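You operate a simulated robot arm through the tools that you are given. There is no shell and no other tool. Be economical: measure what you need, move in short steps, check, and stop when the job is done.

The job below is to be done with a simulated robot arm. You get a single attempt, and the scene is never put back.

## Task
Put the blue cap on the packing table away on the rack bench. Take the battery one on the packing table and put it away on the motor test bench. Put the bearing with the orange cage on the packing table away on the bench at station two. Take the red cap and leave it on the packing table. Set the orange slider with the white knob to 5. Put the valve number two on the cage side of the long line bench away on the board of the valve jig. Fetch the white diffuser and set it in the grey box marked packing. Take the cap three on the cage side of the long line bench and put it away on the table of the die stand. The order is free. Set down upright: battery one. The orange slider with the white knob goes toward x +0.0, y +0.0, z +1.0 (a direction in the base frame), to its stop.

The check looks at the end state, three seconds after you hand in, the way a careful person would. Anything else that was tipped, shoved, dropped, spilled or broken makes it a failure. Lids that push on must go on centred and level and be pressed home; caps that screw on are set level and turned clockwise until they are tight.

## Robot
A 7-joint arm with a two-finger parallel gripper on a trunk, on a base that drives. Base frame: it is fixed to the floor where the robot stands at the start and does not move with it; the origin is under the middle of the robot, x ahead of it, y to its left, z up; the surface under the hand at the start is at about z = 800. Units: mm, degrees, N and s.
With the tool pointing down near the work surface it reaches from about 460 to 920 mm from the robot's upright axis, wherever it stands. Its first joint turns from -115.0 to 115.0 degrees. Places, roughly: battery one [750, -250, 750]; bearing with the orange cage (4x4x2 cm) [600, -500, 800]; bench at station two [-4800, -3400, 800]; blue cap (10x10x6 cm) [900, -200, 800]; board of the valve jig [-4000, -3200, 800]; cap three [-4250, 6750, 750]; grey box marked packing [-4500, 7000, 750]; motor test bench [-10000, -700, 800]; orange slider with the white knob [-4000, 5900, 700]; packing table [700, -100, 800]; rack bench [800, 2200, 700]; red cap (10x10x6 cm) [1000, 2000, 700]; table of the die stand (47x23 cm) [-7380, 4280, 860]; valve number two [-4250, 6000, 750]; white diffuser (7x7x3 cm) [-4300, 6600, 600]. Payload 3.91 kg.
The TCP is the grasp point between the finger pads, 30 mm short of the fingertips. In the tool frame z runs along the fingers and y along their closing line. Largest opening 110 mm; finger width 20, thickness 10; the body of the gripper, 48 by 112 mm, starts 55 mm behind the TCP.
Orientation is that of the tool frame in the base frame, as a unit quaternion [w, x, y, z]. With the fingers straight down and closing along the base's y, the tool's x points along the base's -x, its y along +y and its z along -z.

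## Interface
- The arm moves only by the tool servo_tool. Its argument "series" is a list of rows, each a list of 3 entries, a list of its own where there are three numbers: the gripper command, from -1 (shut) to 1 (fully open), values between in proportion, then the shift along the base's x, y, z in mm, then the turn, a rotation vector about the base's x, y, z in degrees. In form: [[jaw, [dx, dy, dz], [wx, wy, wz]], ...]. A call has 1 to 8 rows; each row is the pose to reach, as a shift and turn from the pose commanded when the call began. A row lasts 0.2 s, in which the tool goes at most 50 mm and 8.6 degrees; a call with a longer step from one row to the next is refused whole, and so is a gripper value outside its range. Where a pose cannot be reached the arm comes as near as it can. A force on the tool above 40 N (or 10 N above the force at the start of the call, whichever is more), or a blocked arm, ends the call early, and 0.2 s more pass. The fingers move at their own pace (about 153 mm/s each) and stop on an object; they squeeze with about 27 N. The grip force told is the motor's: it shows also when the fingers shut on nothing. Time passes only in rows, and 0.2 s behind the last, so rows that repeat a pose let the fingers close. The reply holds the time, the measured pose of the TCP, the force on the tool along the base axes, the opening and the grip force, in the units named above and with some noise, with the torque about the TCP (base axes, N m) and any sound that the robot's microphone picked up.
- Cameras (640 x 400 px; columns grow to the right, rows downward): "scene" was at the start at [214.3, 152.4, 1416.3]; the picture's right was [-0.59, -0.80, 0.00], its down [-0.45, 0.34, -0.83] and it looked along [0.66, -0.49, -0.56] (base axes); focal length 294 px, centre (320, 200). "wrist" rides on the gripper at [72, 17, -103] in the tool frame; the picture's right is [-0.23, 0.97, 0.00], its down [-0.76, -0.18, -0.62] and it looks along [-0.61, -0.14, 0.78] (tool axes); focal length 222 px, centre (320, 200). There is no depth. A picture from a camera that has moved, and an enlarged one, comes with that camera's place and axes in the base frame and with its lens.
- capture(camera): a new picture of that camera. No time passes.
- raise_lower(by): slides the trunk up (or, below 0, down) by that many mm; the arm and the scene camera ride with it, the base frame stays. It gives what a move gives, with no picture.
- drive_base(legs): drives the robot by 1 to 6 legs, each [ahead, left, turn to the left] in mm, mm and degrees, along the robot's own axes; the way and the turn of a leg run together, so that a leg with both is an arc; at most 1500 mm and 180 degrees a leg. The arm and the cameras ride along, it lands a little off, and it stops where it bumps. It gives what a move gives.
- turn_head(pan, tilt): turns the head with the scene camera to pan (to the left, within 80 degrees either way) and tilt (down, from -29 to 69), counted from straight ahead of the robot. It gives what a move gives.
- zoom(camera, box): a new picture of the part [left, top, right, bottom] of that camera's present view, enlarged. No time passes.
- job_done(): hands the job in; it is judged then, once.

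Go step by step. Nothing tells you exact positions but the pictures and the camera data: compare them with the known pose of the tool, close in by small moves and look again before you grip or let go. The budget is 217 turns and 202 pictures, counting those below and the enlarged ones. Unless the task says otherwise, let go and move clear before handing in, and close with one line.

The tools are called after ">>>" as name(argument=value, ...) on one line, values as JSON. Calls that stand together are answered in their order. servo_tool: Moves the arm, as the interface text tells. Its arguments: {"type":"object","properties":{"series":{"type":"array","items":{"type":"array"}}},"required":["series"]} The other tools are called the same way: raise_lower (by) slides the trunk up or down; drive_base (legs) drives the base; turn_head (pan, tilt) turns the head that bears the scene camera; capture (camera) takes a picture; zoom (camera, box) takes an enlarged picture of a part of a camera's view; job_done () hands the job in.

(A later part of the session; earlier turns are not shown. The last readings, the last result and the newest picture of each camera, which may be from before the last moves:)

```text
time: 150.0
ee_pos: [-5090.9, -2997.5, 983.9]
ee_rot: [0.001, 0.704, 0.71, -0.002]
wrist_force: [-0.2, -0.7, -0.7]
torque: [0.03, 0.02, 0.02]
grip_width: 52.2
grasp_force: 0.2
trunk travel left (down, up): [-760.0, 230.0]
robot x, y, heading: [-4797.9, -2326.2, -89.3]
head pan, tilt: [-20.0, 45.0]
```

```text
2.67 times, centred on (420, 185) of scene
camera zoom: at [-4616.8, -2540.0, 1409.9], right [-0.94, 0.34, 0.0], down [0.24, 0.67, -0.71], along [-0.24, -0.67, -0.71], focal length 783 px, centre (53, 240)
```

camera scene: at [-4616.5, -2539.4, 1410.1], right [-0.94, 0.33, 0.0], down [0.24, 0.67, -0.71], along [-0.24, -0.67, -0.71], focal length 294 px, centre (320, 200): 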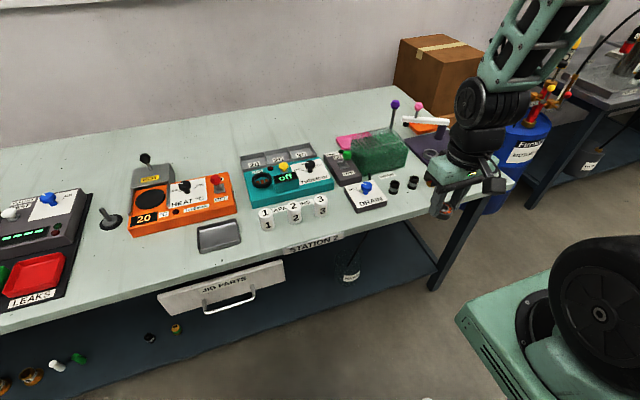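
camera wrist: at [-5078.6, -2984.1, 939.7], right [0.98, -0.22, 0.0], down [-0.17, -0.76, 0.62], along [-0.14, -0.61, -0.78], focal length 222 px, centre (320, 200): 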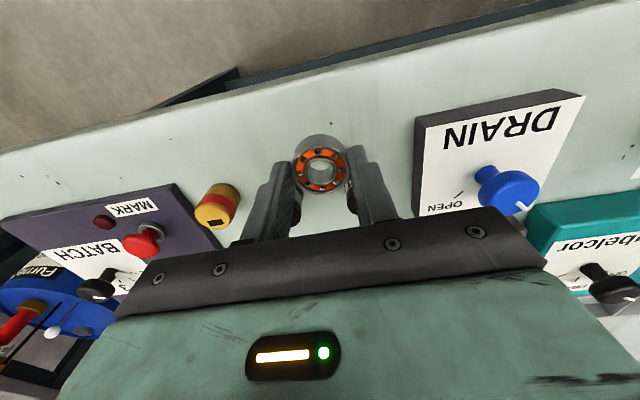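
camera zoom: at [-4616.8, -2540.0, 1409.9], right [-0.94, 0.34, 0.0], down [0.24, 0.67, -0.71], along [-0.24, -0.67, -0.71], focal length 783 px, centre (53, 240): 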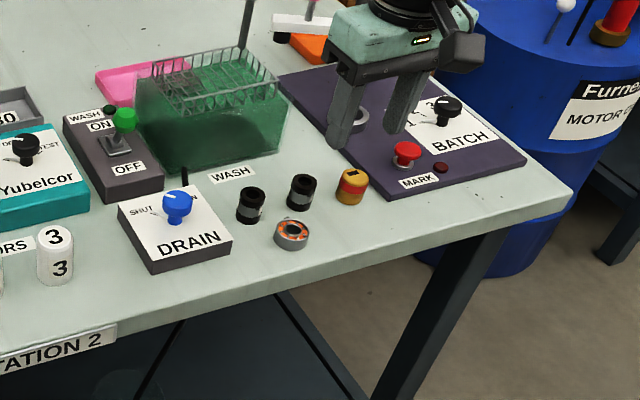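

Bearing is flat on the station-two bench. While here I'll look at the valve jig board to the left for later.

>>> turn_head(pan=40, tilt=35)

>>> capture(camera="scene")

>>> turn_head(pan=-75, tilt=12)

>>> capture(camera="scene")

```text
time: 151.3
ee_pos: [-5090.1, -2997.0, 983.4]
ee_rot: [0.001, 0.704, 0.71, -0.002]
wrist_force: [0.8, 0.2, -0.3]
torque: [-0.02, 0.01, -0.02]
grip_width: 52.2
grasp_force: 0.1
trunk travel left (down, up): [-760.0, 230.0]
robot x, y, heading: [-4797.6, -2323.0, -89.3]
head pan, tilt: [40.0, 35.0]
```

```text
132 pictures are left
camera scene: at [-4532.3, -2529.9, 1424.9], right [-0.76, -0.65, 0.0], down [-0.37, 0.44, -0.82], along [0.53, -0.62, -0.57], focal length 294 px, centre (320, 200)
```

scene: 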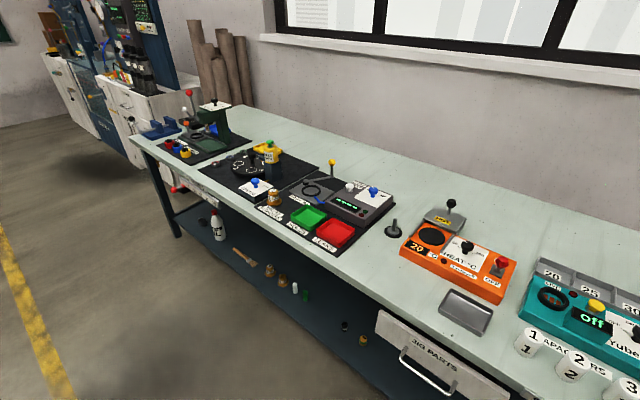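

```text
time: 153.2
ee_pos: [-5090.3, -2996.3, 984.2]
ee_rot: [0.001, 0.704, 0.71, -0.002]
wrist_force: [-0.9, -0.1, -0.9]
torque: [0.0, -0.02, -0.02]
grip_width: 52.3
grasp_force: 0.0
trunk travel left (down, up): [-760.0, 230.0]
robot x, y, heading: [-4796.6, -2322.4, -89.7]
head pan, tilt: [-75.0, 12.0]
```

```text
131 pictures are left
camera scene: at [-4679.2, -2487.6, 1461.8], right [-0.27, 0.96, 0.0], down [0.2, 0.06, -0.98], along [-0.94, -0.26, -0.21], focal length 294 px, centre (320, 200)
```

scene: 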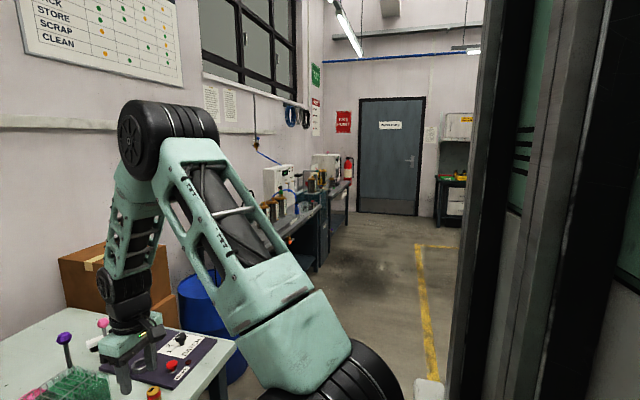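

Now back to the packing table for the battery.

>>> drive_base(legs=[[-350, 0, 0], [0, 0, 111.8], [1500, 0, 0], [1500, 0, 0], [1650, 0, 0], [0, 0, -22]])

>>> turn_head(pan=0, tilt=40)

>>> capture(camera="scene")

```text
refused: 1650 is not a number from -1500 to 1500
```

```text
time: 154.7
ee_pos: [-5090.4, -2996.5, 984.0]
ee_rot: [0.001, 0.704, 0.71, -0.001]
wrist_force: [0.4, 0.0, -0.4]
torque: [0.0, -0.02, -0.01]
grip_width: 52.1
grasp_force: 0.1
trunk travel left (down, up): [-760.0, 230.0]
robot x, y, heading: [-4798.6, -2323.5, -89.4]
head pan, tilt: [0.0, 40.0]
```

```text
130 pictures are left
camera scene: at [-4588.8, -2547.8, 1417.4], right [-1.0, -0.01, 0.0], down [0.0, 0.64, -0.77], along [0.0, -0.77, -0.64], focal length 294 px, centre (320, 200)
```

scene: 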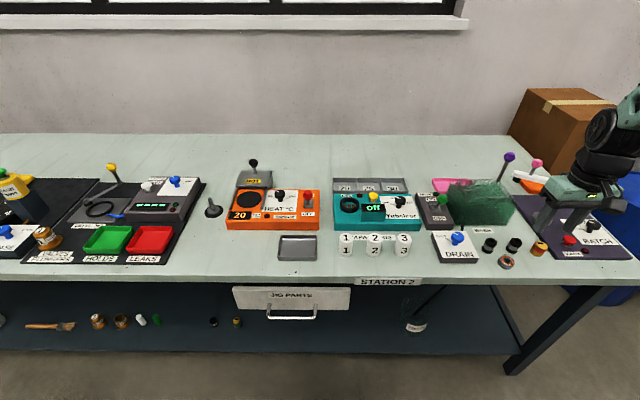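

>>> drive_base(legs=[[-350, 0, 0], [0, 0, 111.6], [1500, 0, 0], [1500, 0, 0], [1500, 0, 0], [150, 0, 0]])

>>> drive_base(legs=[[0, 0, -22]])

>>> capture(camera="scene")

```text
time: 183.7
ee_pos: [242.5, -211.4, 983.9]
ee_rot: [0.002, -0.199, 0.98, -0.001]
wrist_force: [-1.0, -0.4, -0.6]
torque: [-0.02, 0.02, -0.02]
grip_width: 52.2
grasp_force: 0.0
trunk travel left (down, up): [-760.0, 230.0]
robot x, y, heading: [-491.6, -198.7, 23.1]
head pan, tilt: [0.0, 40.0]
```

```text
time: 185.3
ee_pos: [183.0, -489.3, 983.5]
ee_rot: [0.002, -0.006, 1.0, -0.002]
wrist_force: [-0.5, 0.3, 0.3]
torque: [-0.01, 0.03, -0.03]
grip_width: 52.3
grasp_force: 0.0
trunk travel left (down, up): [-760.0, 230.0]
robot x, y, heading: [-492.8, -199.7, 0.5]
head pan, tilt: [0.0, 40.0]
```

```text
129 pictures are left
camera scene: at [-266.7, 8.6, 1417.3], right [0.01, -1.0, 0.0], down [-0.64, -0.01, -0.77], along [0.77, 0.01, -0.64], focal length 294 px, centre (320, 200)
```

scene: 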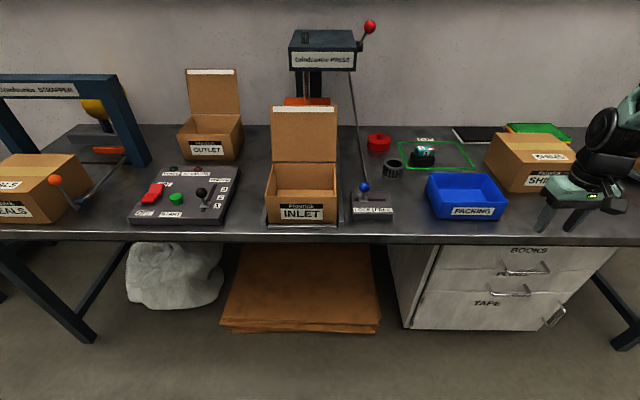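

Driving up, then positioning over the battery at about (701, -370).

>>> drive_base(legs=[[490, 0, -0.5]])

>>> servo_tool(series=[[0.5, [-10, 40, 0], [0, 0, 0]], [0.5, [-20, 80, 0], [0, 0, 0]], [0.5, [-15, 115, 0], [0, 0, 0]], [0.5, [-5, 118, 0], [0, 0, 0]]])

>>> zoom(camera="scene", box=[370, 180, 540, 320])

>>> capture(camera="wrist")

```text
time: 188.2
ee_pos: [676.0, -494.4, 984.9]
ee_rot: [0.001, -0.001, 1.0, -0.001]
wrist_force: [0.1, -0.4, 0.1]
torque: [0.0, -0.01, -0.02]
grip_width: 52.1
grasp_force: 0.0
trunk travel left (down, up): [-760.0, 230.0]
robot x, y, heading: [3.7, -197.8, -0.1]
head pan, tilt: [0.0, 40.0]
```

```text
time: 189.2
ee_pos: [669.1, -375.3, 985.3]
ee_rot: [0.002, -0.001, 1.0, -0.001]
wrist_force: [-0.8, -0.6, 0.0]
torque: [-0.03, -0.02, 0.03]
grip_width: 82.6
grasp_force: 0.1
trunk travel left (down, up): [-760.0, 230.0]
robot x, y, heading: [0.2, -200.5, 0.1]
head pan, tilt: [0.0, 40.0]
```

```text
2.86 times, centred on (455, 250) of scene
camera zoom: at [231.5, 8.7, 1417.4], right [0.0, -1.0, 0.0], down [-0.64, 0.0, -0.77], along [0.77, 0.0, -0.64], focal length 839 px, centre (-66, 57)
```

zoom: 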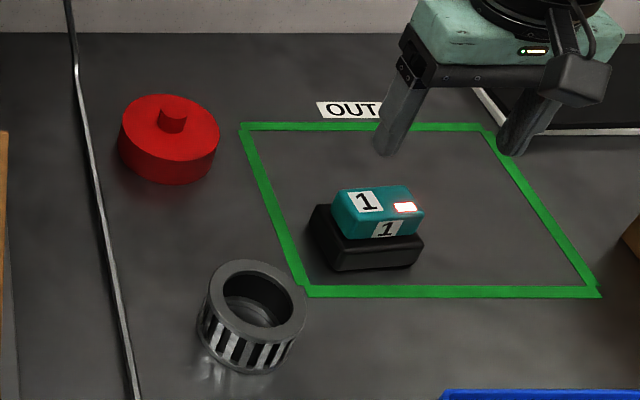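

```text
127 pictures are left
camera wrist: at [597.5, -357.8, 1086.6], right [0.23, 0.97, 0.0], down [0.76, -0.18, 0.63], along [0.61, -0.14, -0.78], focal length 222 px, centre (320, 200)
```

wrist: 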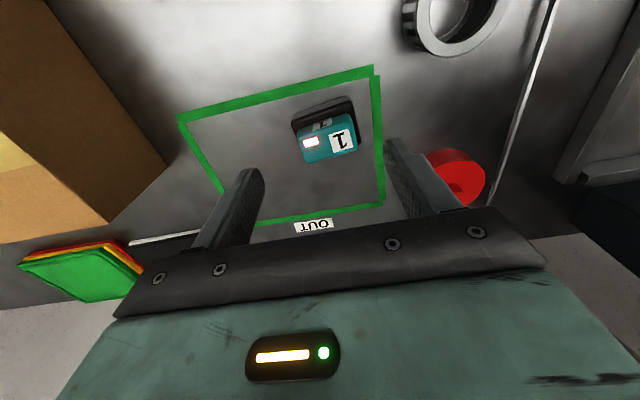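

>>> zoom(camera="wrist", box=[270, 80, 390, 180])

>>> zoom(camera="scene", box=[440, 210, 550, 290])

```text
4.00 times, centred on (330, 130) of wrist
camera zoom: at [597.5, -357.8, 1086.6], right [0.23, 0.97, 0.0], down [0.76, -0.18, 0.63], along [0.61, -0.14, -0.78], focal length 888 px, centre (280, 480)
```

zoom: 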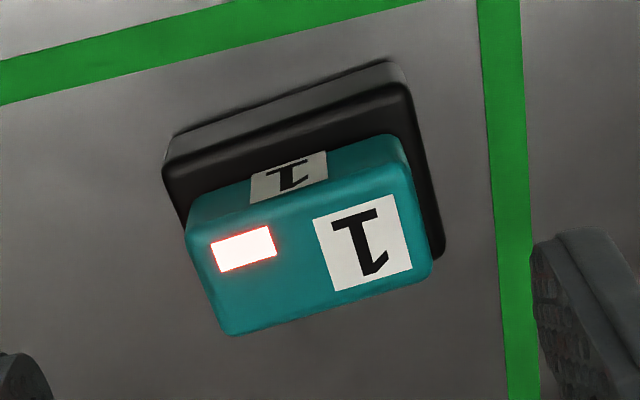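

```text
5.00 times, centred on (495, 250) of scene
camera zoom: at [231.5, 8.7, 1417.4], right [0.0, -1.0, 0.0], down [-0.64, 0.0, -0.77], along [0.77, 0.0, -0.64], focal length 1469 px, centre (-555, -50)
```

zoom: 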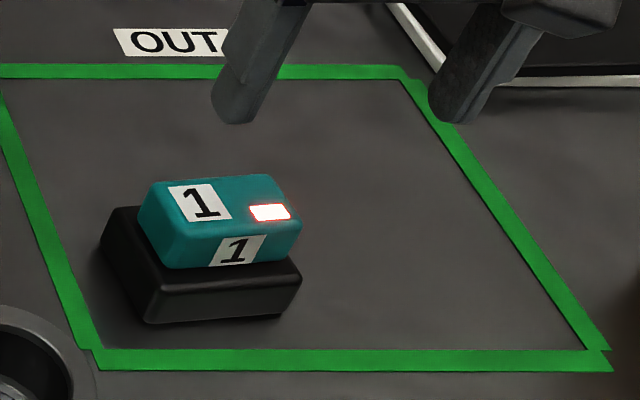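

The battery looks like a teal top (about 60 × 32 mm, centre near (703, -371)) on a black base. I'll go down close above it and check alignment.

>>> servo_tool(series=[[0.5, [17, 2, -30], [0, 0, -1.5]], [0.5, [34, 4, -65], [0, 0, -3]], [0.5, [34, 4, -95], [0, 0, -3]], [0.5, [34, 4, -95], [0, 0, -3]]])

>>> capture(camera="wrist")

>>> zoom(camera="scene", box=[440, 210, 550, 290])

```text
time: 190.2
ee_pos: [704.3, -370.6, 888.2]
ee_rot: [0.001, 0.026, 1.0, -0.002]
wrist_force: [0.1, 0.4, 0.3]
torque: [0.0, -0.01, 0.0]
grip_width: 82.6
grasp_force: 0.0
trunk travel left (down, up): [-760.0, 230.0]
robot x, y, heading: [2.8, -195.3, -0.1]
head pan, tilt: [0.0, 40.0]
```

```text
124 pictures are left
camera wrist: at [633.1, -349.1, 990.2], right [0.28, 0.96, 0.0], down [0.75, -0.22, 0.63], along [0.6, -0.17, -0.78], focal length 222 px, centre (320, 200)
```

wrist: 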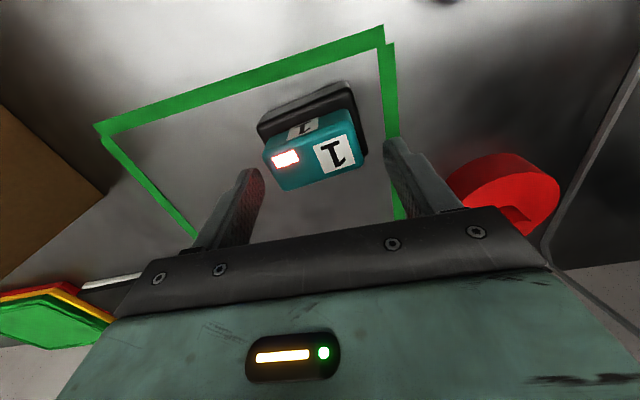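

```text
5.00 times, centred on (495, 250) of scene
camera zoom: at [231.5, 8.9, 1417.3], right [0.0, -1.0, 0.0], down [-0.64, 0.0, -0.77], along [0.77, 0.0, -0.64], focal length 1469 px, centre (-555, -50)
```

zoom: 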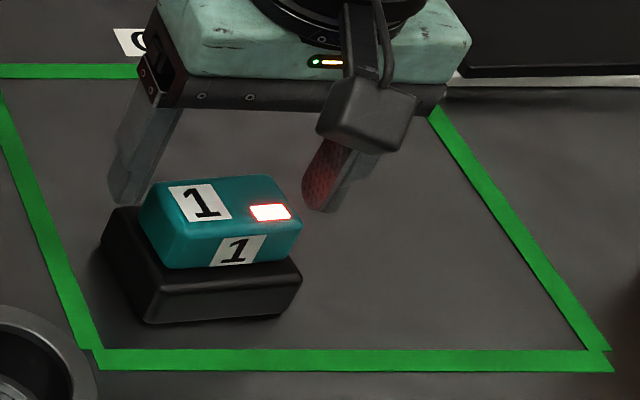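

>>> zoom(camera="wrist", box=[230, 60, 400, 210])

```text
2.67 times, centred on (315, 135) of wrist
camera zoom: at [633.1, -349.1, 990.2], right [0.28, 0.96, 0.0], down [0.75, -0.22, 0.63], along [0.6, -0.17, -0.78], focal length 592 px, centre (333, 373)
```

zoom: 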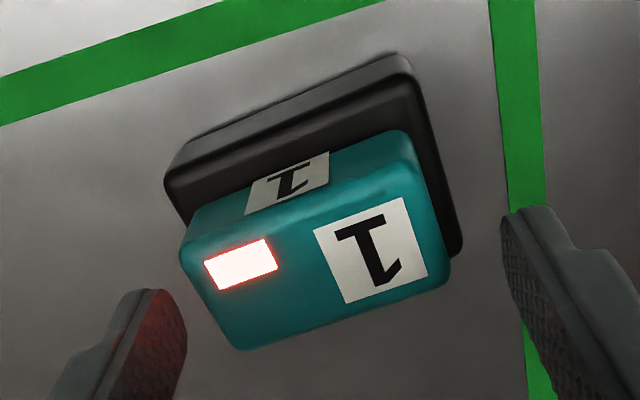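

Battery is nearly square to the axes; I'll correct the yaw by +5°, centre on (703, -372.5) and lower around the teal part.

>>> servo_tool(series=[[0.5, [-1, -2, -5], [0, 0, 5]], [0.5, [-1, -2, -15], [0, 0, 5]], [0.5, [-1, -2, -24], [0, 0, 5]], [0.5, [-1, -2, -24], [0, 0, 5]]])

>>> capture(camera="wrist")

>>> zoom(camera="scene", box=[440, 210, 550, 290])

```text
time: 191.2
ee_pos: [702.7, -374.3, 864.5]
ee_rot: [0.002, -0.018, 1.0, -0.001]
wrist_force: [0.3, -0.3, -0.8]
torque: [0.01, 0.05, -0.04]
grip_width: 82.5
grasp_force: 0.0
trunk travel left (down, up): [-760.0, 230.0]
robot x, y, heading: [3.8, -194.8, -0.0]
head pan, tilt: [0.0, 40.0]
```

```text
121 pictures are left
camera wrist: at [631.0, -358.2, 966.4], right [0.19, 0.98, 0.0], down [0.77, -0.15, 0.63], along [0.61, -0.12, -0.78], focal length 222 px, centre (320, 200)
```

wrist: 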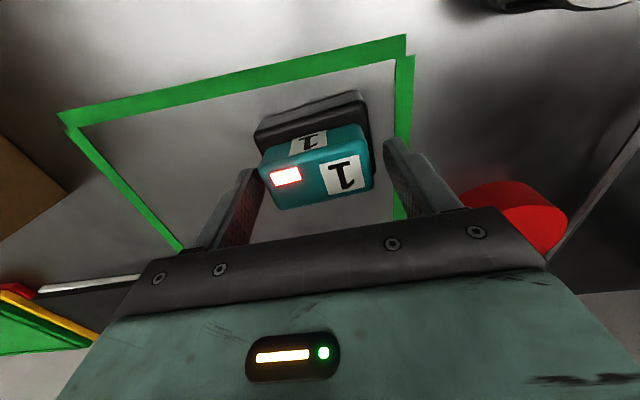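

```text
5.00 times, centred on (495, 250) of scene
camera zoom: at [231.6, 8.8, 1417.3], right [0.0, -1.0, 0.0], down [-0.64, 0.0, -0.77], along [0.77, 0.0, -0.64], focal length 1469 px, centre (-555, -50)
```

zoom: 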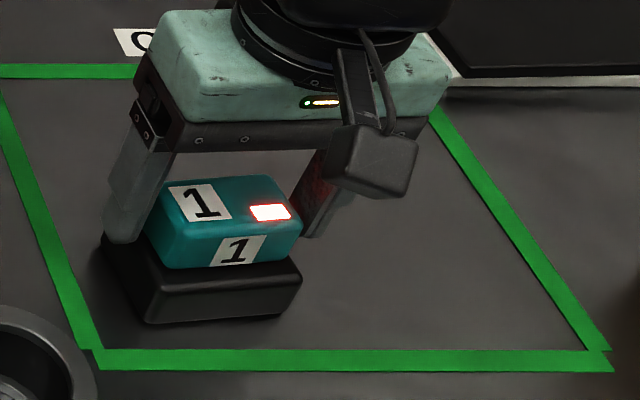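

>>> servo_tool(series=[[0.4, [0, 2, -3], [0, 0, 0]], [0.2, [0, 2, -4], [0, 0, 0]], [-1, [0, 2, -4], [0, 0, 0]], [-1, [0, 2, -4], [0, 0, 0]], [-1, [0, 2, -4], [0, 0, 0]]])

>>> servo_tool(series=[[-1, [0, 0, 3], [0, 0, 0]], [-1, [0, 0, 7], [0, 0, 0]], [-1, [0, 0, 12], [0, 0, 0]], [-1, [0, 0, 18], [0, 0, 0]]])

>>> zoom(camera="scene", box=[440, 210, 550, 290])

```text
time: 192.4
ee_pos: [704.3, -371.0, 861.3]
ee_rot: [0.003, -0.018, 1.0, 0.0]
wrist_force: [0.2, -1.7, 4.6]
torque: [-0.08, 0.17, 0.13]
grip_width: 65.2
grasp_force: 27.1
trunk travel left (down, up): [-760.0, 230.0]
robot x, y, heading: [1.7, -197.2, -0.1]
head pan, tilt: [0.0, 40.0]
```

```text
time: 193.4
ee_pos: [702.5, -372.5, 878.2]
ee_rot: [0.002, -0.019, 1.0, -0.002]
wrist_force: [1.0, -0.3, -3.0]
torque: [0.02, -0.02, 0.04]
grip_width: 64.9
grasp_force: 27.1
trunk travel left (down, up): [-760.0, 230.0]
robot x, y, heading: [7.0, -195.0, 0.0]
head pan, tilt: [0.0, 40.0]
```

```text
5.00 times, centred on (495, 250) of scene
camera zoom: at [231.8, 8.8, 1417.3], right [0.0, -1.0, 0.0], down [-0.64, 0.0, -0.77], along [0.77, 0.0, -0.64], focal length 1469 px, centre (-555, -50)
```

zoom: 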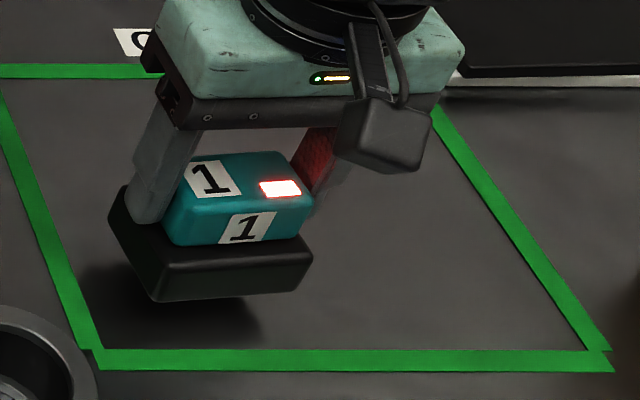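

The battery is a single piece and it lifted. I'll carry it back and set off along the wall-side corridor toward the motor test bench.

>>> servo_tool(series=[[-1, [0, 0, 20], [0, 0, 0]], [-1, [0, 0, 45], [0, 0, 0]], [-1, [-15, -5, 75], [0, 0, 0]], [-1, [-45, -10, 100], [0, 0, 0]], [-1, [-80, -15, 120], [0, 0, 0]], [-1, [-120, -20, 135], [0, 0, 0]], [-1, [-160, -25, 140], [0, 0, 0]], [-1, [-190, -25, 140], [0, 0, 0]]])

>>> drive_base(legs=[[-500, 0, 0], [0, 0, -157], [1500, 0, 0], [1500, 0, 0], [1500, 0, 0]])

>>> turn_head(pan=-25, tilt=10)

>>> capture(camera="scene")

```text
time: 195.2
ee_pos: [515.6, -395.4, 1018.0]
ee_rot: [0.002, -0.018, 1.0, 0.0]
wrist_force: [1.4, -0.1, -3.4]
torque: [0.01, 0.02, 0.0]
grip_width: 65.0
grasp_force: 27.7
trunk travel left (down, up): [-760.0, 230.0]
robot x, y, heading: [4.8, -196.6, -0.1]
head pan, tilt: [0.0, 40.0]
```

```text
time: 226.0
ee_pos: [-5251.6, -1920.0, 1018.8]
ee_rot: [-0.001, 0.978, 0.207, -0.002]
wrist_force: [0.1, 0.7, -3.5]
torque: [0.01, 0.02, 0.0]
grip_width: 63.8
grasp_force: 27.0
trunk travel left (down, up): [-760.0, 230.0]
robot x, y, heading: [-4699.7, -1914.4, -158.1]
head pan, tilt: [0.0, 40.0]
```

```text
time: 226.9
ee_pos: [-5253.3, -1920.2, 1018.6]
ee_rot: [-0.001, 0.978, 0.206, -0.001]
wrist_force: [0.0, 0.9, -2.9]
torque: [-0.01, 0.05, 0.04]
grip_width: 64.2
grasp_force: 26.8
trunk travel left (down, up): [-760.0, 230.0]
robot x, y, heading: [-4701.7, -1917.1, -158.3]
head pan, tilt: [-25.0, 10.0]
```

```text
118 pictures are left
camera scene: at [-4850.5, -2153.3, 1464.9], right [0.05, 1.0, 0.0], down [0.17, -0.01, -0.98], along [-0.98, 0.05, -0.17], focal length 294 px, centre (320, 200)
```

scene: 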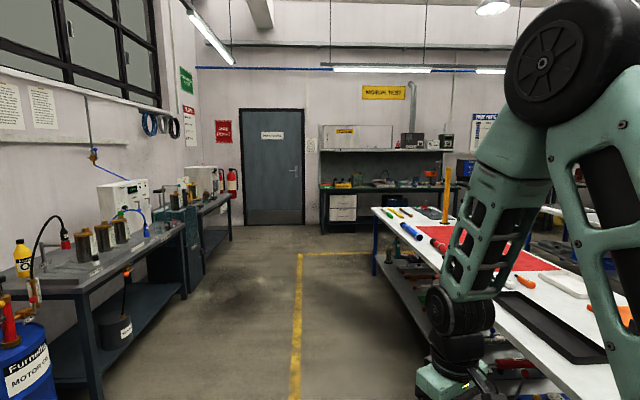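

The MOTOR TEST bench is at the far wall. I'll go down the corridor past the island, then look again.

>>> drive_base(legs=[[0, 0, -21.8], [1500, 0, 0], [1500, 0, 0], [900, 0, 0]])

>>> turn_head(pan=-30, tilt=20)

>>> capture(camera="scene")

```text
time: 246.9
ee_pos: [-9142.6, -1821.9, 1019.2]
ee_rot: [-0.001, 0.999, 0.042, -0.002]
wrist_force: [0.0, 0.2, -2.9]
torque: [-0.02, 0.01, -0.01]
grip_width: 63.8
grasp_force: 26.9
trunk travel left (down, up): [-760.0, 230.0]
robot x, y, heading: [-8619.2, -1993.0, -177.2]
head pan, tilt: [-25.0, 10.0]
```

```text
time: 247.7
ee_pos: [-9142.9, -1821.8, 1017.7]
ee_rot: [-0.001, 0.999, 0.042, -0.002]
wrist_force: [-1.0, -0.9, -3.2]
torque: [-0.02, 0.04, -0.01]
grip_width: 64.2
grasp_force: 27.1
trunk travel left (down, up): [-760.0, 230.0]
robot x, y, heading: [-8623.0, -1999.2, -177.1]
head pan, tilt: [-30.0, 20.0]
```

```text
117 pictures are left
camera scene: at [-8836.0, -2165.4, 1448.8], right [0.46, 0.89, 0.0], down [0.3, -0.16, -0.94], along [-0.84, 0.43, -0.34], focal length 294 px, centre (320, 200)
```

scene: 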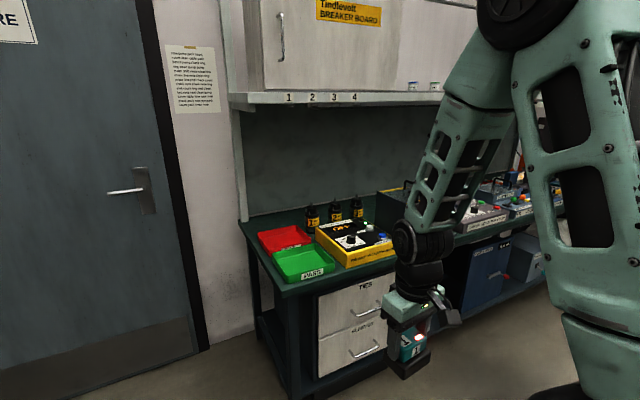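

Bench front is at x ≈ -9750. I'll sidestep along it to the middle (y ≈ -800) and look.

>>> drive_base(legs=[[150, 0, -2.8], [0, -1200, 0]])

>>> turn_head(pan=5, tilt=25)

>>> capture(camera="scene")

```text
time: 254.8
ee_pos: [-9278.1, -592.6, 1018.7]
ee_rot: [-0.001, 1.0, 0.013, -0.001]
wrist_force: [1.0, -0.4, -3.6]
torque: [0.04, 0.02, 0.02]
grip_width: 63.6
grasp_force: 27.1
trunk travel left (down, up): [-760.0, 230.0]
robot x, y, heading: [-8770.3, -795.2, 179.1]
head pan, tilt: [-30.0, 20.0]
```

```text
time: 255.8
ee_pos: [-9277.9, -591.7, 1018.3]
ee_rot: [-0.001, 1.0, 0.013, -0.002]
wrist_force: [-0.1, 0.3, -3.1]
torque: [0.01, 0.01, 0.0]
grip_width: 63.7
grasp_force: 27.0
trunk travel left (down, up): [-760.0, 230.0]
robot x, y, heading: [-8768.7, -798.3, 179.6]
head pan, tilt: [5.0, 25.0]
```

```text
116 pictures are left
camera scene: at [-9003.6, -1007.4, 1440.7], right [-0.08, 1.0, 0.0], down [0.42, 0.03, -0.91], along [-0.9, -0.07, -0.42], focal length 294 px, centre (320, 200)
```

scene: 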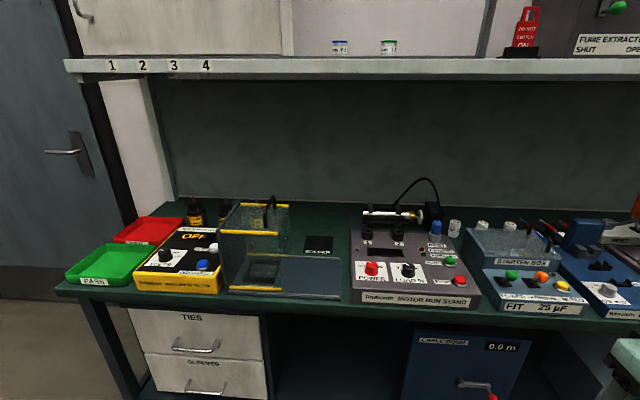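

>>> zoom(camera="scene", box=[200, 180, 420, 330])

>>> turn_head(pan=-45, tilt=25)

>>> capture(camera="scene")

>>> capture(camera="wrist")

```text
2.67 times, centred on (310, 255) of scene
camera zoom: at [-9003.6, -1007.4, 1440.7], right [-0.08, 1.0, 0.0], down [0.42, 0.03, -0.91], along [-0.9, -0.07, -0.42], focal length 783 px, centre (347, 53)
```

zoom: 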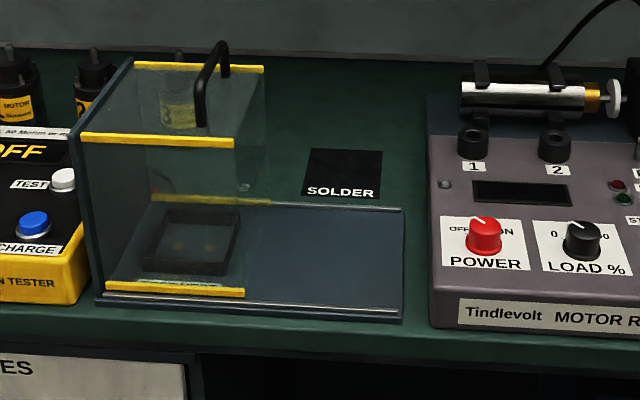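

```text
time: 256.9
ee_pos: [-9278.7, -592.1, 1016.9]
ee_rot: [0.0, 1.0, 0.013, -0.002]
wrist_force: [0.4, -0.1, -3.2]
torque: [0.0, 0.0, 0.0]
grip_width: 64.0
grasp_force: 27.0
trunk travel left (down, up): [-760.0, 230.0]
robot x, y, heading: [-8764.7, -797.5, 179.6]
head pan, tilt: [-45.0, 25.0]
```

```text
114 pictures are left
camera scene: at [-8976.3, -934.7, 1440.6], right [0.71, 0.7, 0.0], down [0.3, -0.3, -0.91], along [-0.63, 0.65, -0.42], focal length 294 px, centre (320, 200)
```

scene: 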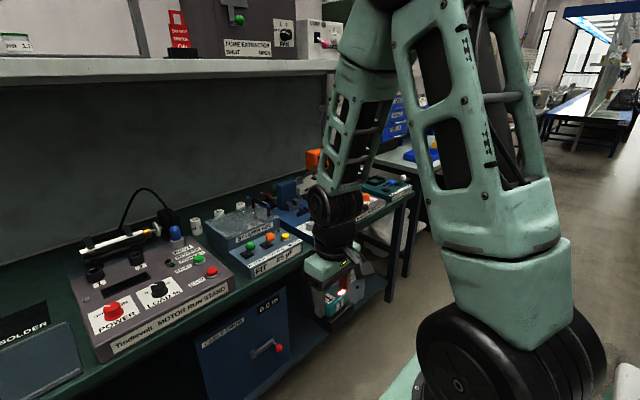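

```text
113 pictures are left
camera wrist: at [-9204.6, -606.5, 1121.0], right [-0.2, -0.98, 0.0], down [-0.76, 0.16, 0.63], along [-0.61, 0.13, -0.78], focal length 222 px, centre (320, 200)
```

wrist: 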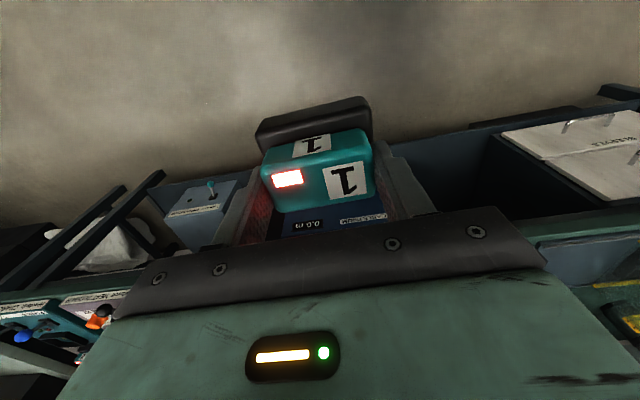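

A bare green area lies behind the SOLDER mat around (-10090, -1085). I'll raise the hand a bit, shift left and drive in.

>>> servo_tool(series=[[-1, [0, -25, 20], [0, 0, 0]], [-1, [0, -50, 40], [0, 0, 0]], [-1, [0, -75, 60], [0, 0, 0]], [-1, [0, -100, 60], [0, 0, 0]]])

>>> drive_base(legs=[[0, 350, 0], [520, 0, 0]])

>>> turn_head(pan=0, tilt=40)

>>> capture(camera="scene")

>>> capture(camera="wrist")

```text
time: 257.9
ee_pos: [-9278.8, -691.7, 1077.1]
ee_rot: [0.0, 1.0, 0.013, -0.001]
wrist_force: [1.1, 0.4, -2.6]
torque: [-0.02, 0.02, -0.01]
grip_width: 64.0
grasp_force: 27.0
trunk travel left (down, up): [-760.0, 230.0]
robot x, y, heading: [-8772.8, -794.6, 179.3]
head pan, tilt: [-45.0, 25.0]
```

```text
time: 262.9
ee_pos: [-9802.6, -1052.5, 1076.1]
ee_rot: [-0.001, 1.0, 0.019, -0.001]
wrist_force: [0.6, -0.7, -2.3]
torque: [-0.01, 0.03, -0.04]
grip_width: 63.6
grasp_force: 27.4
trunk travel left (down, up): [-760.0, 230.0]
robot x, y, heading: [-9293.1, -1148.0, -179.7]
head pan, tilt: [-45.0, 25.0]
```

```text
time: 264.0
ee_pos: [-9803.5, -1051.3, 1078.1]
ee_rot: [-0.001, 1.0, 0.02, -0.002]
wrist_force: [0.2, 0.1, -3.0]
torque: [0.0, -0.01, 0.02]
grip_width: 64.0
grasp_force: 26.8
trunk travel left (down, up): [-760.0, 230.0]
robot x, y, heading: [-9292.2, -1144.9, -179.8]
head pan, tilt: [0.0, 40.0]
```

```text
112 pictures are left
camera scene: at [-9517.0, -1355.9, 1417.3], right [0.0, 1.0, 0.0], down [0.64, 0.0, -0.77], along [-0.77, 0.0, -0.64], focal length 294 px, centre (320, 200)
```

scene: 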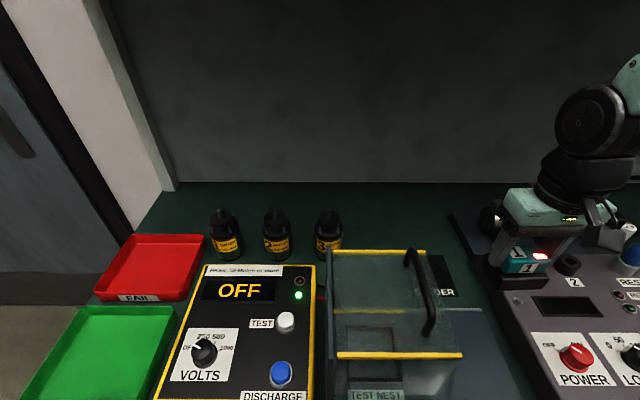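

```text
111 pictures are left
camera wrist: at [-9729.5, -1065.6, 1181.0], right [-0.19, -0.98, 0.0], down [-0.77, 0.15, 0.63], along [-0.61, 0.12, -0.78], focal length 222 px, centre (320, 200)
```

wrist: 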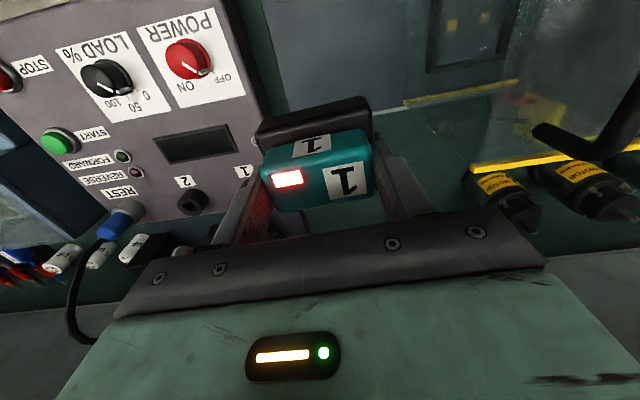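

The spot (-10090, -1120) behind the mat and guard box is wide open. Moving over it at height.

>>> servo_tool(series=[[-1, [-40, -10, 0], [0, 0, 0]], [-1, [-80, -20, 0], [0, 0, 0]], [-1, [-120, -30, 0], [0, 0, 0]], [-1, [-160, -40, 0], [0, 0, 0]], [-1, [-200, -50, 0], [0, 0, 0]], [-1, [-240, -60, -10], [0, 0, 0]], [-1, [-280, -67, -30], [0, 0, 0]], [-1, [-287, -68, -60], [0, 0, 0]]])

>>> servo_tool(series=[[-1, [0, 0, -35], [0, 0, 0]], [-1, [0, 0, -70], [0, 0, 0]], [-1, [0, 0, -100], [0, 0, 0]], [-1, [0, 0, -120], [0, 0, 0]], [-1, [0, 0, -120], [0, 0, 0]]])

>>> capture(camera="wrist")

>>> capture(camera="scene")

```text
time: 265.8
ee_pos: [-10090.8, -1119.8, 1020.1]
ee_rot: [-0.001, 1.0, 0.02, -0.001]
wrist_force: [0.1, -0.6, -3.1]
torque: [-0.02, 0.02, -0.02]
grip_width: 64.1
grasp_force: 26.9
trunk travel left (down, up): [-760.0, 230.0]
robot x, y, heading: [-9290.7, -1150.7, -179.8]
head pan, tilt: [0.0, 40.0]
```

```text
time: 267.0
ee_pos: [-10091.4, -1118.1, 898.7]
ee_rot: [-0.001, 1.0, 0.019, -0.001]
wrist_force: [0.3, 0.6, -2.9]
torque: [0.0, -0.01, 0.02]
grip_width: 63.5
grasp_force: 26.8
trunk travel left (down, up): [-760.0, 230.0]
robot x, y, heading: [-9293.5, -1154.1, -179.8]
head pan, tilt: [0.0, 40.0]
```

```text
110 pictures are left
camera wrist: at [-10017.1, -1132.7, 1000.5], right [-0.19, -0.98, 0.0], down [-0.77, 0.15, 0.63], along [-0.61, 0.12, -0.78], focal length 222 px, centre (320, 200)
```

wrist: 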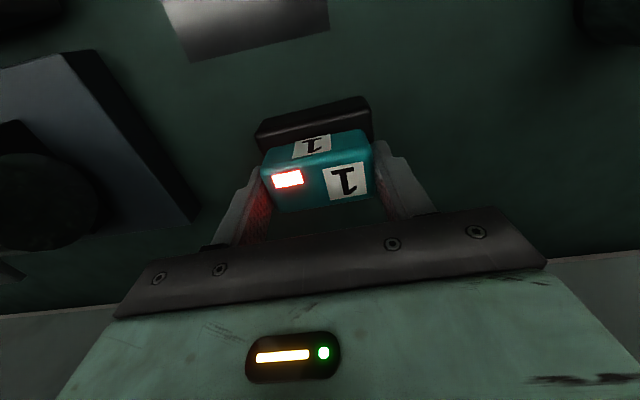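

```text
109 pictures are left
camera scene: at [-9517.1, -1355.9, 1417.3], right [0.0, 1.0, 0.0], down [0.64, 0.0, -0.77], along [-0.77, 0.0, -0.64], focal length 294 px, centre (320, 200)
```

scene: 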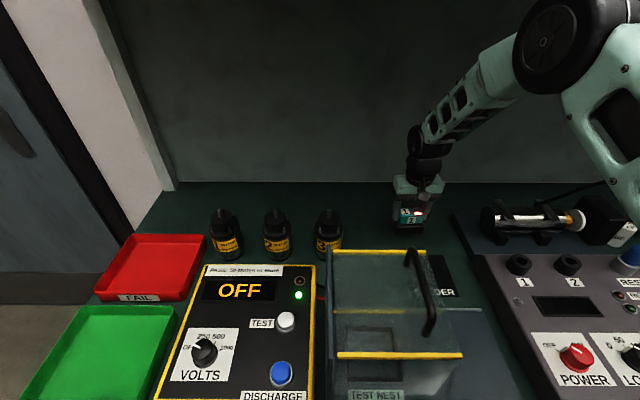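

Clear space below. Lowering to contact.

>>> servo_tool(series=[[-1, [0, 0, -20], [0, 0, 0]], [-1, [0, 0, -28], [0, 0, 0]], [-1, [0, 0, -34], [0, 0, 0]], [-1, [0, 0, -38], [0, 0, 0]], [-1, [0, 0, -42], [0, 0, 0]], [-1, [0, 0, -46], [0, 0, 0]], [-1, [0, 0, -50], [0, 0, 0]], [-1, [0, 0, -54], [0, 0, 0]]])

>>> servo_tool(series=[[-1, [0, 0, -4], [0, 0, 0]], [-1, [0, 0, -8], [0, 0, 0]], [-1, [0, 0, -12], [0, 0, 0]], [-1, [0, 0, -16], [0, 0, 0]], [-1, [0, 0, -20], [0, 0, 0]], [-1, [0, 0, -24], [0, 0, 0]], [-1, [0, 0, -28], [0, 0, 0]], [-1, [0, 0, -32], [0, 0, 0]]])

```text
time: 268.4
ee_pos: [-10090.6, -1119.8, 860.4]
ee_rot: [-0.001, 1.0, 0.02, -0.003]
wrist_force: [13.5, 0.3, 23.0]
torque: [-0.09, -0.2, 0.04]
grip_width: 63.9
grasp_force: 27.2
trunk travel left (down, up): [-760.0, 230.0]
robot x, y, heading: [-9293.3, -1153.3, -179.8]
head pan, tilt: [0.0, 40.0]
stopped in row 7: the force on the tool passed its limit at 47 N (the readings are from after the stop); the commanded pose is now the measured one
```

```text
time: 268.7
ee_pos: [-10090.9, -1119.3, 859.7]
ee_rot: [0.0, 1.0, 0.019, -0.003]
wrist_force: [13.0, 1.3, 21.4]
torque: [0.02, -0.14, 0.07]
grip_width: 63.7
grasp_force: 26.6
trunk travel left (down, up): [-760.0, 230.0]
robot x, y, heading: [-9291.5, -1152.5, -180.0]
head pan, tilt: [0.0, 40.0]
stopped in row 1: the force on the tool passed its limit at 46 N (the readings are from after the stop); the commanded pose is now the measured one
```

Contact. Releasing and lifting straight up.

>>> servo_tool(series=[[-1, [0, 0, 1.5], [0, 0, 0]], [0.45, [0, 0, 1.5], [0, 0, 0]], [0.45, [0, 0, 1.5], [0, 0, 0]], [0.45, [0, 0, 25], [0, 0, 0]], [0.45, [0, 0, 60], [0, 0, 0]], [0.45, [0, 0, 105], [0, 0, 0]], [0.45, [0, 0, 150], [0, 0, 0]], [0.45, [0, 0, 195], [0, 0, 0]]])

>>> capture(camera="wrist")

>>> zoom(camera="scene", box=[320, 160, 520, 290])

```text
time: 270.5
ee_pos: [-10090.4, -1119.8, 1049.3]
ee_rot: [0.0, 1.0, 0.02, 0.002]
wrist_force: [-0.1, 0.5, -0.4]
torque: [0.02, 0.03, -0.02]
grip_width: 79.8
grasp_force: 0.1
trunk travel left (down, up): [-760.0, 230.0]
robot x, y, heading: [-9292.5, -1151.8, -180.1]
head pan, tilt: [0.0, 40.0]
```

```text
108 pictures are left
camera wrist: at [-10017.7, -1134.7, 1152.4], right [-0.19, -0.98, 0.0], down [-0.77, 0.15, 0.62], along [-0.61, 0.12, -0.78], focal length 222 px, centre (320, 200)
```

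wrist: 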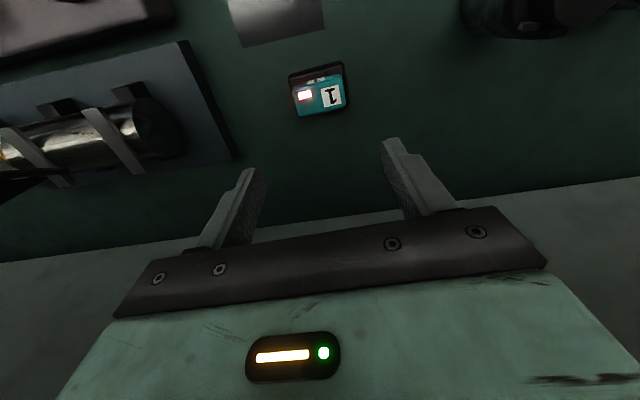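

```text
3.08 times, centred on (420, 225) of scene
camera zoom: at [-9517.3, -1355.7, 1415.6], right [0.0, 1.0, 0.0], down [0.64, 0.0, -0.77], along [-0.77, 0.0, -0.64], focal length 904 px, centre (12, 123)
```

zoom: 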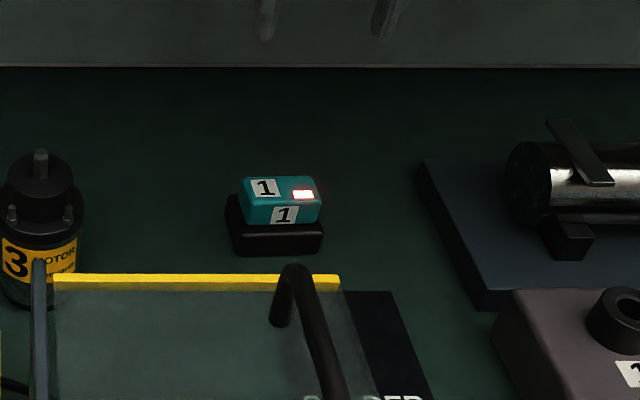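

Battery stands upright. Retracting, backing off and turning to look toward the line bench.

>>> servo_tool(series=[[0, [40, 0, 0], [0, 0, 0]], [0, [80, 0, 0], [0, 0, 0]], [0, [120, 0, 0], [0, 0, 0]], [0, [160, 0, 0], [0, 0, 0]], [0, [200, 0, 0], [0, 0, 0]], [0, [240, 0, 0], [0, 0, 0]], [0, [270, 0, 0], [0, 0, 0]]])

>>> drive_base(legs=[[-550, 0, 0], [0, 0, -110]])

>>> turn_head(pan=0, tilt=10)

>>> capture(camera="scene")

>>> turn_head(pan=35, tilt=10)

>>> capture(camera="scene")

```text
time: 272.1
ee_pos: [-9821.7, -1121.5, 1051.6]
ee_rot: [-0.001, 1.0, 0.018, -0.004]
wrist_force: [-0.2, 0.3, -0.4]
torque: [0.02, -0.04, 0.0]
grip_width: 54.6
grasp_force: 0.1
trunk travel left (down, up): [-760.0, 230.0]
robot x, y, heading: [-9288.4, -1150.7, -180.0]
head pan, tilt: [0.0, 40.0]
```

```text
time: 279.9
ee_pos: [-8526.5, -670.2, 1051.2]
ee_rot: [0.003, -0.576, 0.817, 0.002]
wrist_force: [-1.1, 0.2, 0.0]
torque: [0.0, 0.01, 0.01]
grip_width: 55.2
grasp_force: 0.0
trunk travel left (down, up): [-760.0, 230.0]
robot x, y, heading: [-8753.0, -1155.6, 68.2]
head pan, tilt: [0.0, 40.0]
```

```text
time: 280.9
ee_pos: [-8526.6, -670.3, 1050.7]
ee_rot: [0.002, -0.577, 0.817, 0.002]
wrist_force: [-0.2, 0.2, 0.3]
torque: [-0.02, -0.01, 0.03]
grip_width: 54.9
grasp_force: 0.1
trunk travel left (down, up): [-760.0, 230.0]
robot x, y, heading: [-8750.8, -1148.7, 68.2]
head pan, tilt: [0.0, 10.0]
```

```text
106 pictures are left
camera scene: at [-8853.4, -857.2, 1464.9], right [0.93, -0.37, 0.0], down [-0.06, -0.16, -0.98], along [0.36, 0.92, -0.17], focal length 294 px, centre (320, 200)
```

scene: 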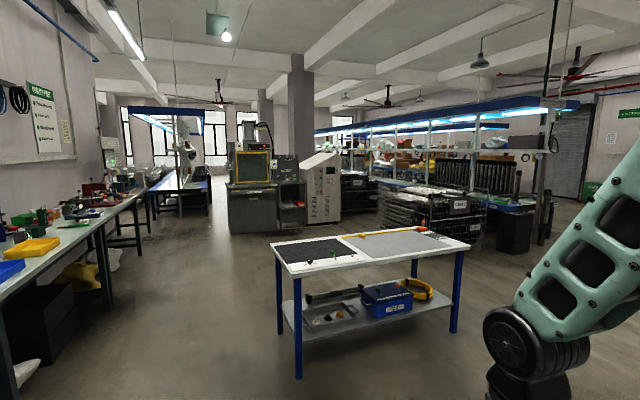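

```text
time: 281.9
ee_pos: [-8525.9, -669.2, 1050.2]
ee_rot: [0.003, -0.576, 0.817, 0.002]
wrist_force: [-0.1, 0.0, -0.3]
torque: [0.01, 0.01, 0.0]
grip_width: 55.1
grasp_force: 0.0
trunk travel left (down, up): [-760.0, 230.0]
robot x, y, heading: [-8752.8, -1149.9, 68.0]
head pan, tilt: [35.0, 10.0]
```

```text
105 pictures are left
camera scene: at [-8909.1, -853.1, 1465.0], right [0.97, 0.23, 0.0], down [0.04, -0.17, -0.98], along [-0.23, 0.96, -0.17], focal length 294 px, centre (320, 200)
```

scene: 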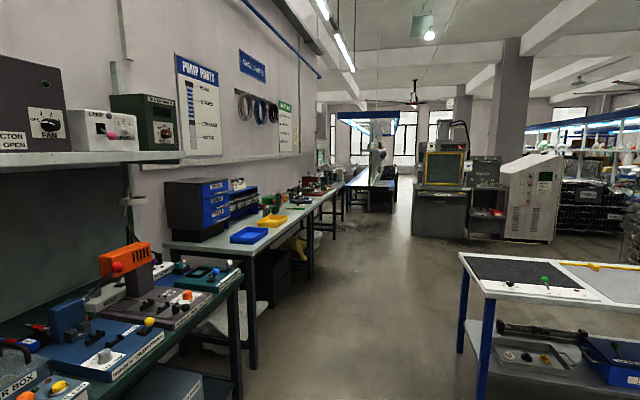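

I have a rough map: a white table at (-8360…-7040, 780…1400), the die machine near y 4300, and the long line bench along x ≈ -4000. I'll go between the island and the white table, then look north.

>>> drive_base(legs=[[0, 0, 22], [1150, 0, 0], [0, 0, -90], [1500, 0, 0], [850, 0, 0], [0, 0, 75]])

>>> turn_head(pan=0, tilt=10)

>>> capture(camera="scene")

```text
time: 307.2
ee_pos: [-6241.8, 489.0, 1051.7]
ee_rot: [0.003, -0.625, 0.781, 0.002]
wrist_force: [0.3, -0.6, 0.3]
torque: [-0.04, 0.0, -0.01]
grip_width: 55.2
grasp_force: 0.0
trunk travel left (down, up): [-760.0, 230.0]
robot x, y, heading: [-6407.8, -17.4, 75.1]
head pan, tilt: [35.0, 10.0]
```

```text
time: 308.2
ee_pos: [-6242.6, 488.1, 1051.3]
ee_rot: [0.003, -0.624, 0.782, 0.003]
wrist_force: [-0.3, 1.2, -0.6]
torque: [0.0, -0.01, -0.01]
grip_width: 55.0
grasp_force: 0.1
trunk travel left (down, up): [-760.0, 230.0]
robot x, y, heading: [-6407.9, -18.1, 75.1]
head pan, tilt: [0.0, 10.0]
```

```text
104 pictures are left
camera scene: at [-6544.8, 263.4, 1465.0], right [0.97, -0.26, 0.0], down [-0.04, -0.17, -0.98], along [0.25, 0.95, -0.17], focal length 294 px, centre (320, 200)
```

scene: 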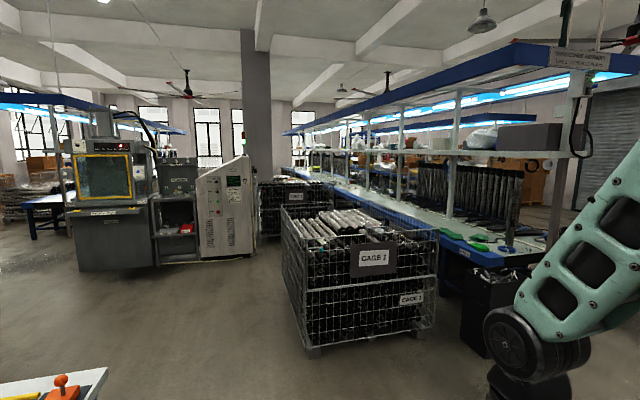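

Two wire cages stand in front of the line bench; there's a gap between Cage 2 (y 2100–2860) and the die machine/Cage 1. I'll route around Cage 2 into that gap.

>>> drive_base(legs=[[0, 0, 15], [1450, 0, 0], [500, 300, 0], [1450, 0, 0], [0, 0, -70]])

>>> turn_head(pan=20, tilt=15)

>>> capture(camera="scene")

>>> turn_head(pan=75, tilt=20)

>>> capture(camera="scene")

```text
time: 329.1
ee_pos: [-6237.4, 3541.4, 1052.2]
ee_rot: [0.003, -0.195, 0.981, 0.0]
wrist_force: [0.0, 0.2, -0.5]
torque: [0.03, 0.0, 0.0]
grip_width: 55.0
grasp_force: 0.1
trunk travel left (down, up): [-760.0, 230.0]
robot x, y, heading: [-6745.1, 3388.5, 20.5]
head pan, tilt: [0.0, 10.0]
```

```text
time: 330.0
ee_pos: [-6237.1, 3540.9, 1050.9]
ee_rot: [0.003, -0.195, 0.981, 0.001]
wrist_force: [0.9, 0.7, 0.8]
torque: [-0.01, 0.01, 0.03]
grip_width: 55.0
grasp_force: 0.2
trunk travel left (down, up): [-760.0, 230.0]
robot x, y, heading: [-6741.6, 3383.9, 20.7]
head pan, tilt: [20.0, 15.0]
```

```text
103 pictures are left
camera scene: at [-6610.9, 3687.0, 1456.9], right [0.65, -0.76, 0.0], down [-0.2, -0.17, -0.97], along [0.74, 0.63, -0.26], focal length 294 px, centre (320, 200)
```

scene: 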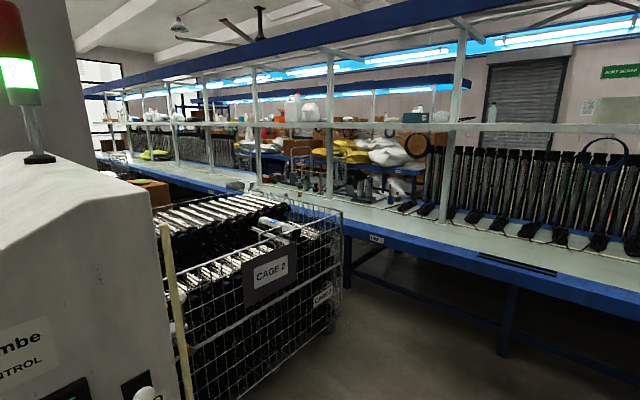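

```text
time: 331.2
ee_pos: [-6237.2, 3540.3, 1052.2]
ee_rot: [0.003, -0.195, 0.981, 0.001]
wrist_force: [0.4, 0.8, 1.4]
torque: [-0.03, 0.0, -0.03]
grip_width: 55.0
grasp_force: 0.1
trunk travel left (down, up): [-760.0, 230.0]
robot x, y, heading: [-6744.6, 3387.9, 20.4]
head pan, tilt: [75.0, 20.0]
```

```text
102 pictures are left
camera scene: at [-6690.8, 3719.2, 1448.8], right [1.0, 0.09, 0.0], down [0.03, -0.34, -0.94], along [-0.09, 0.94, -0.34], focal length 294 px, centre (320, 200)
```

scene: 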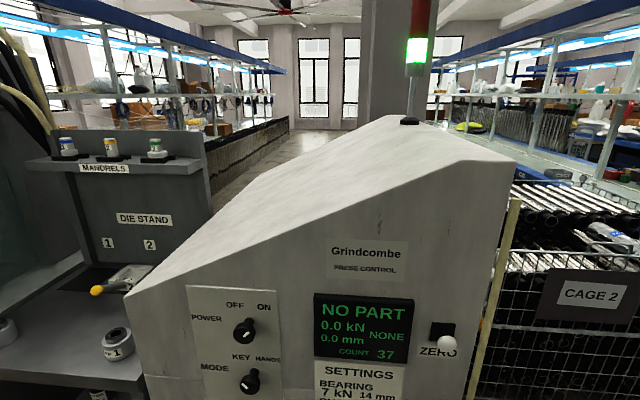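

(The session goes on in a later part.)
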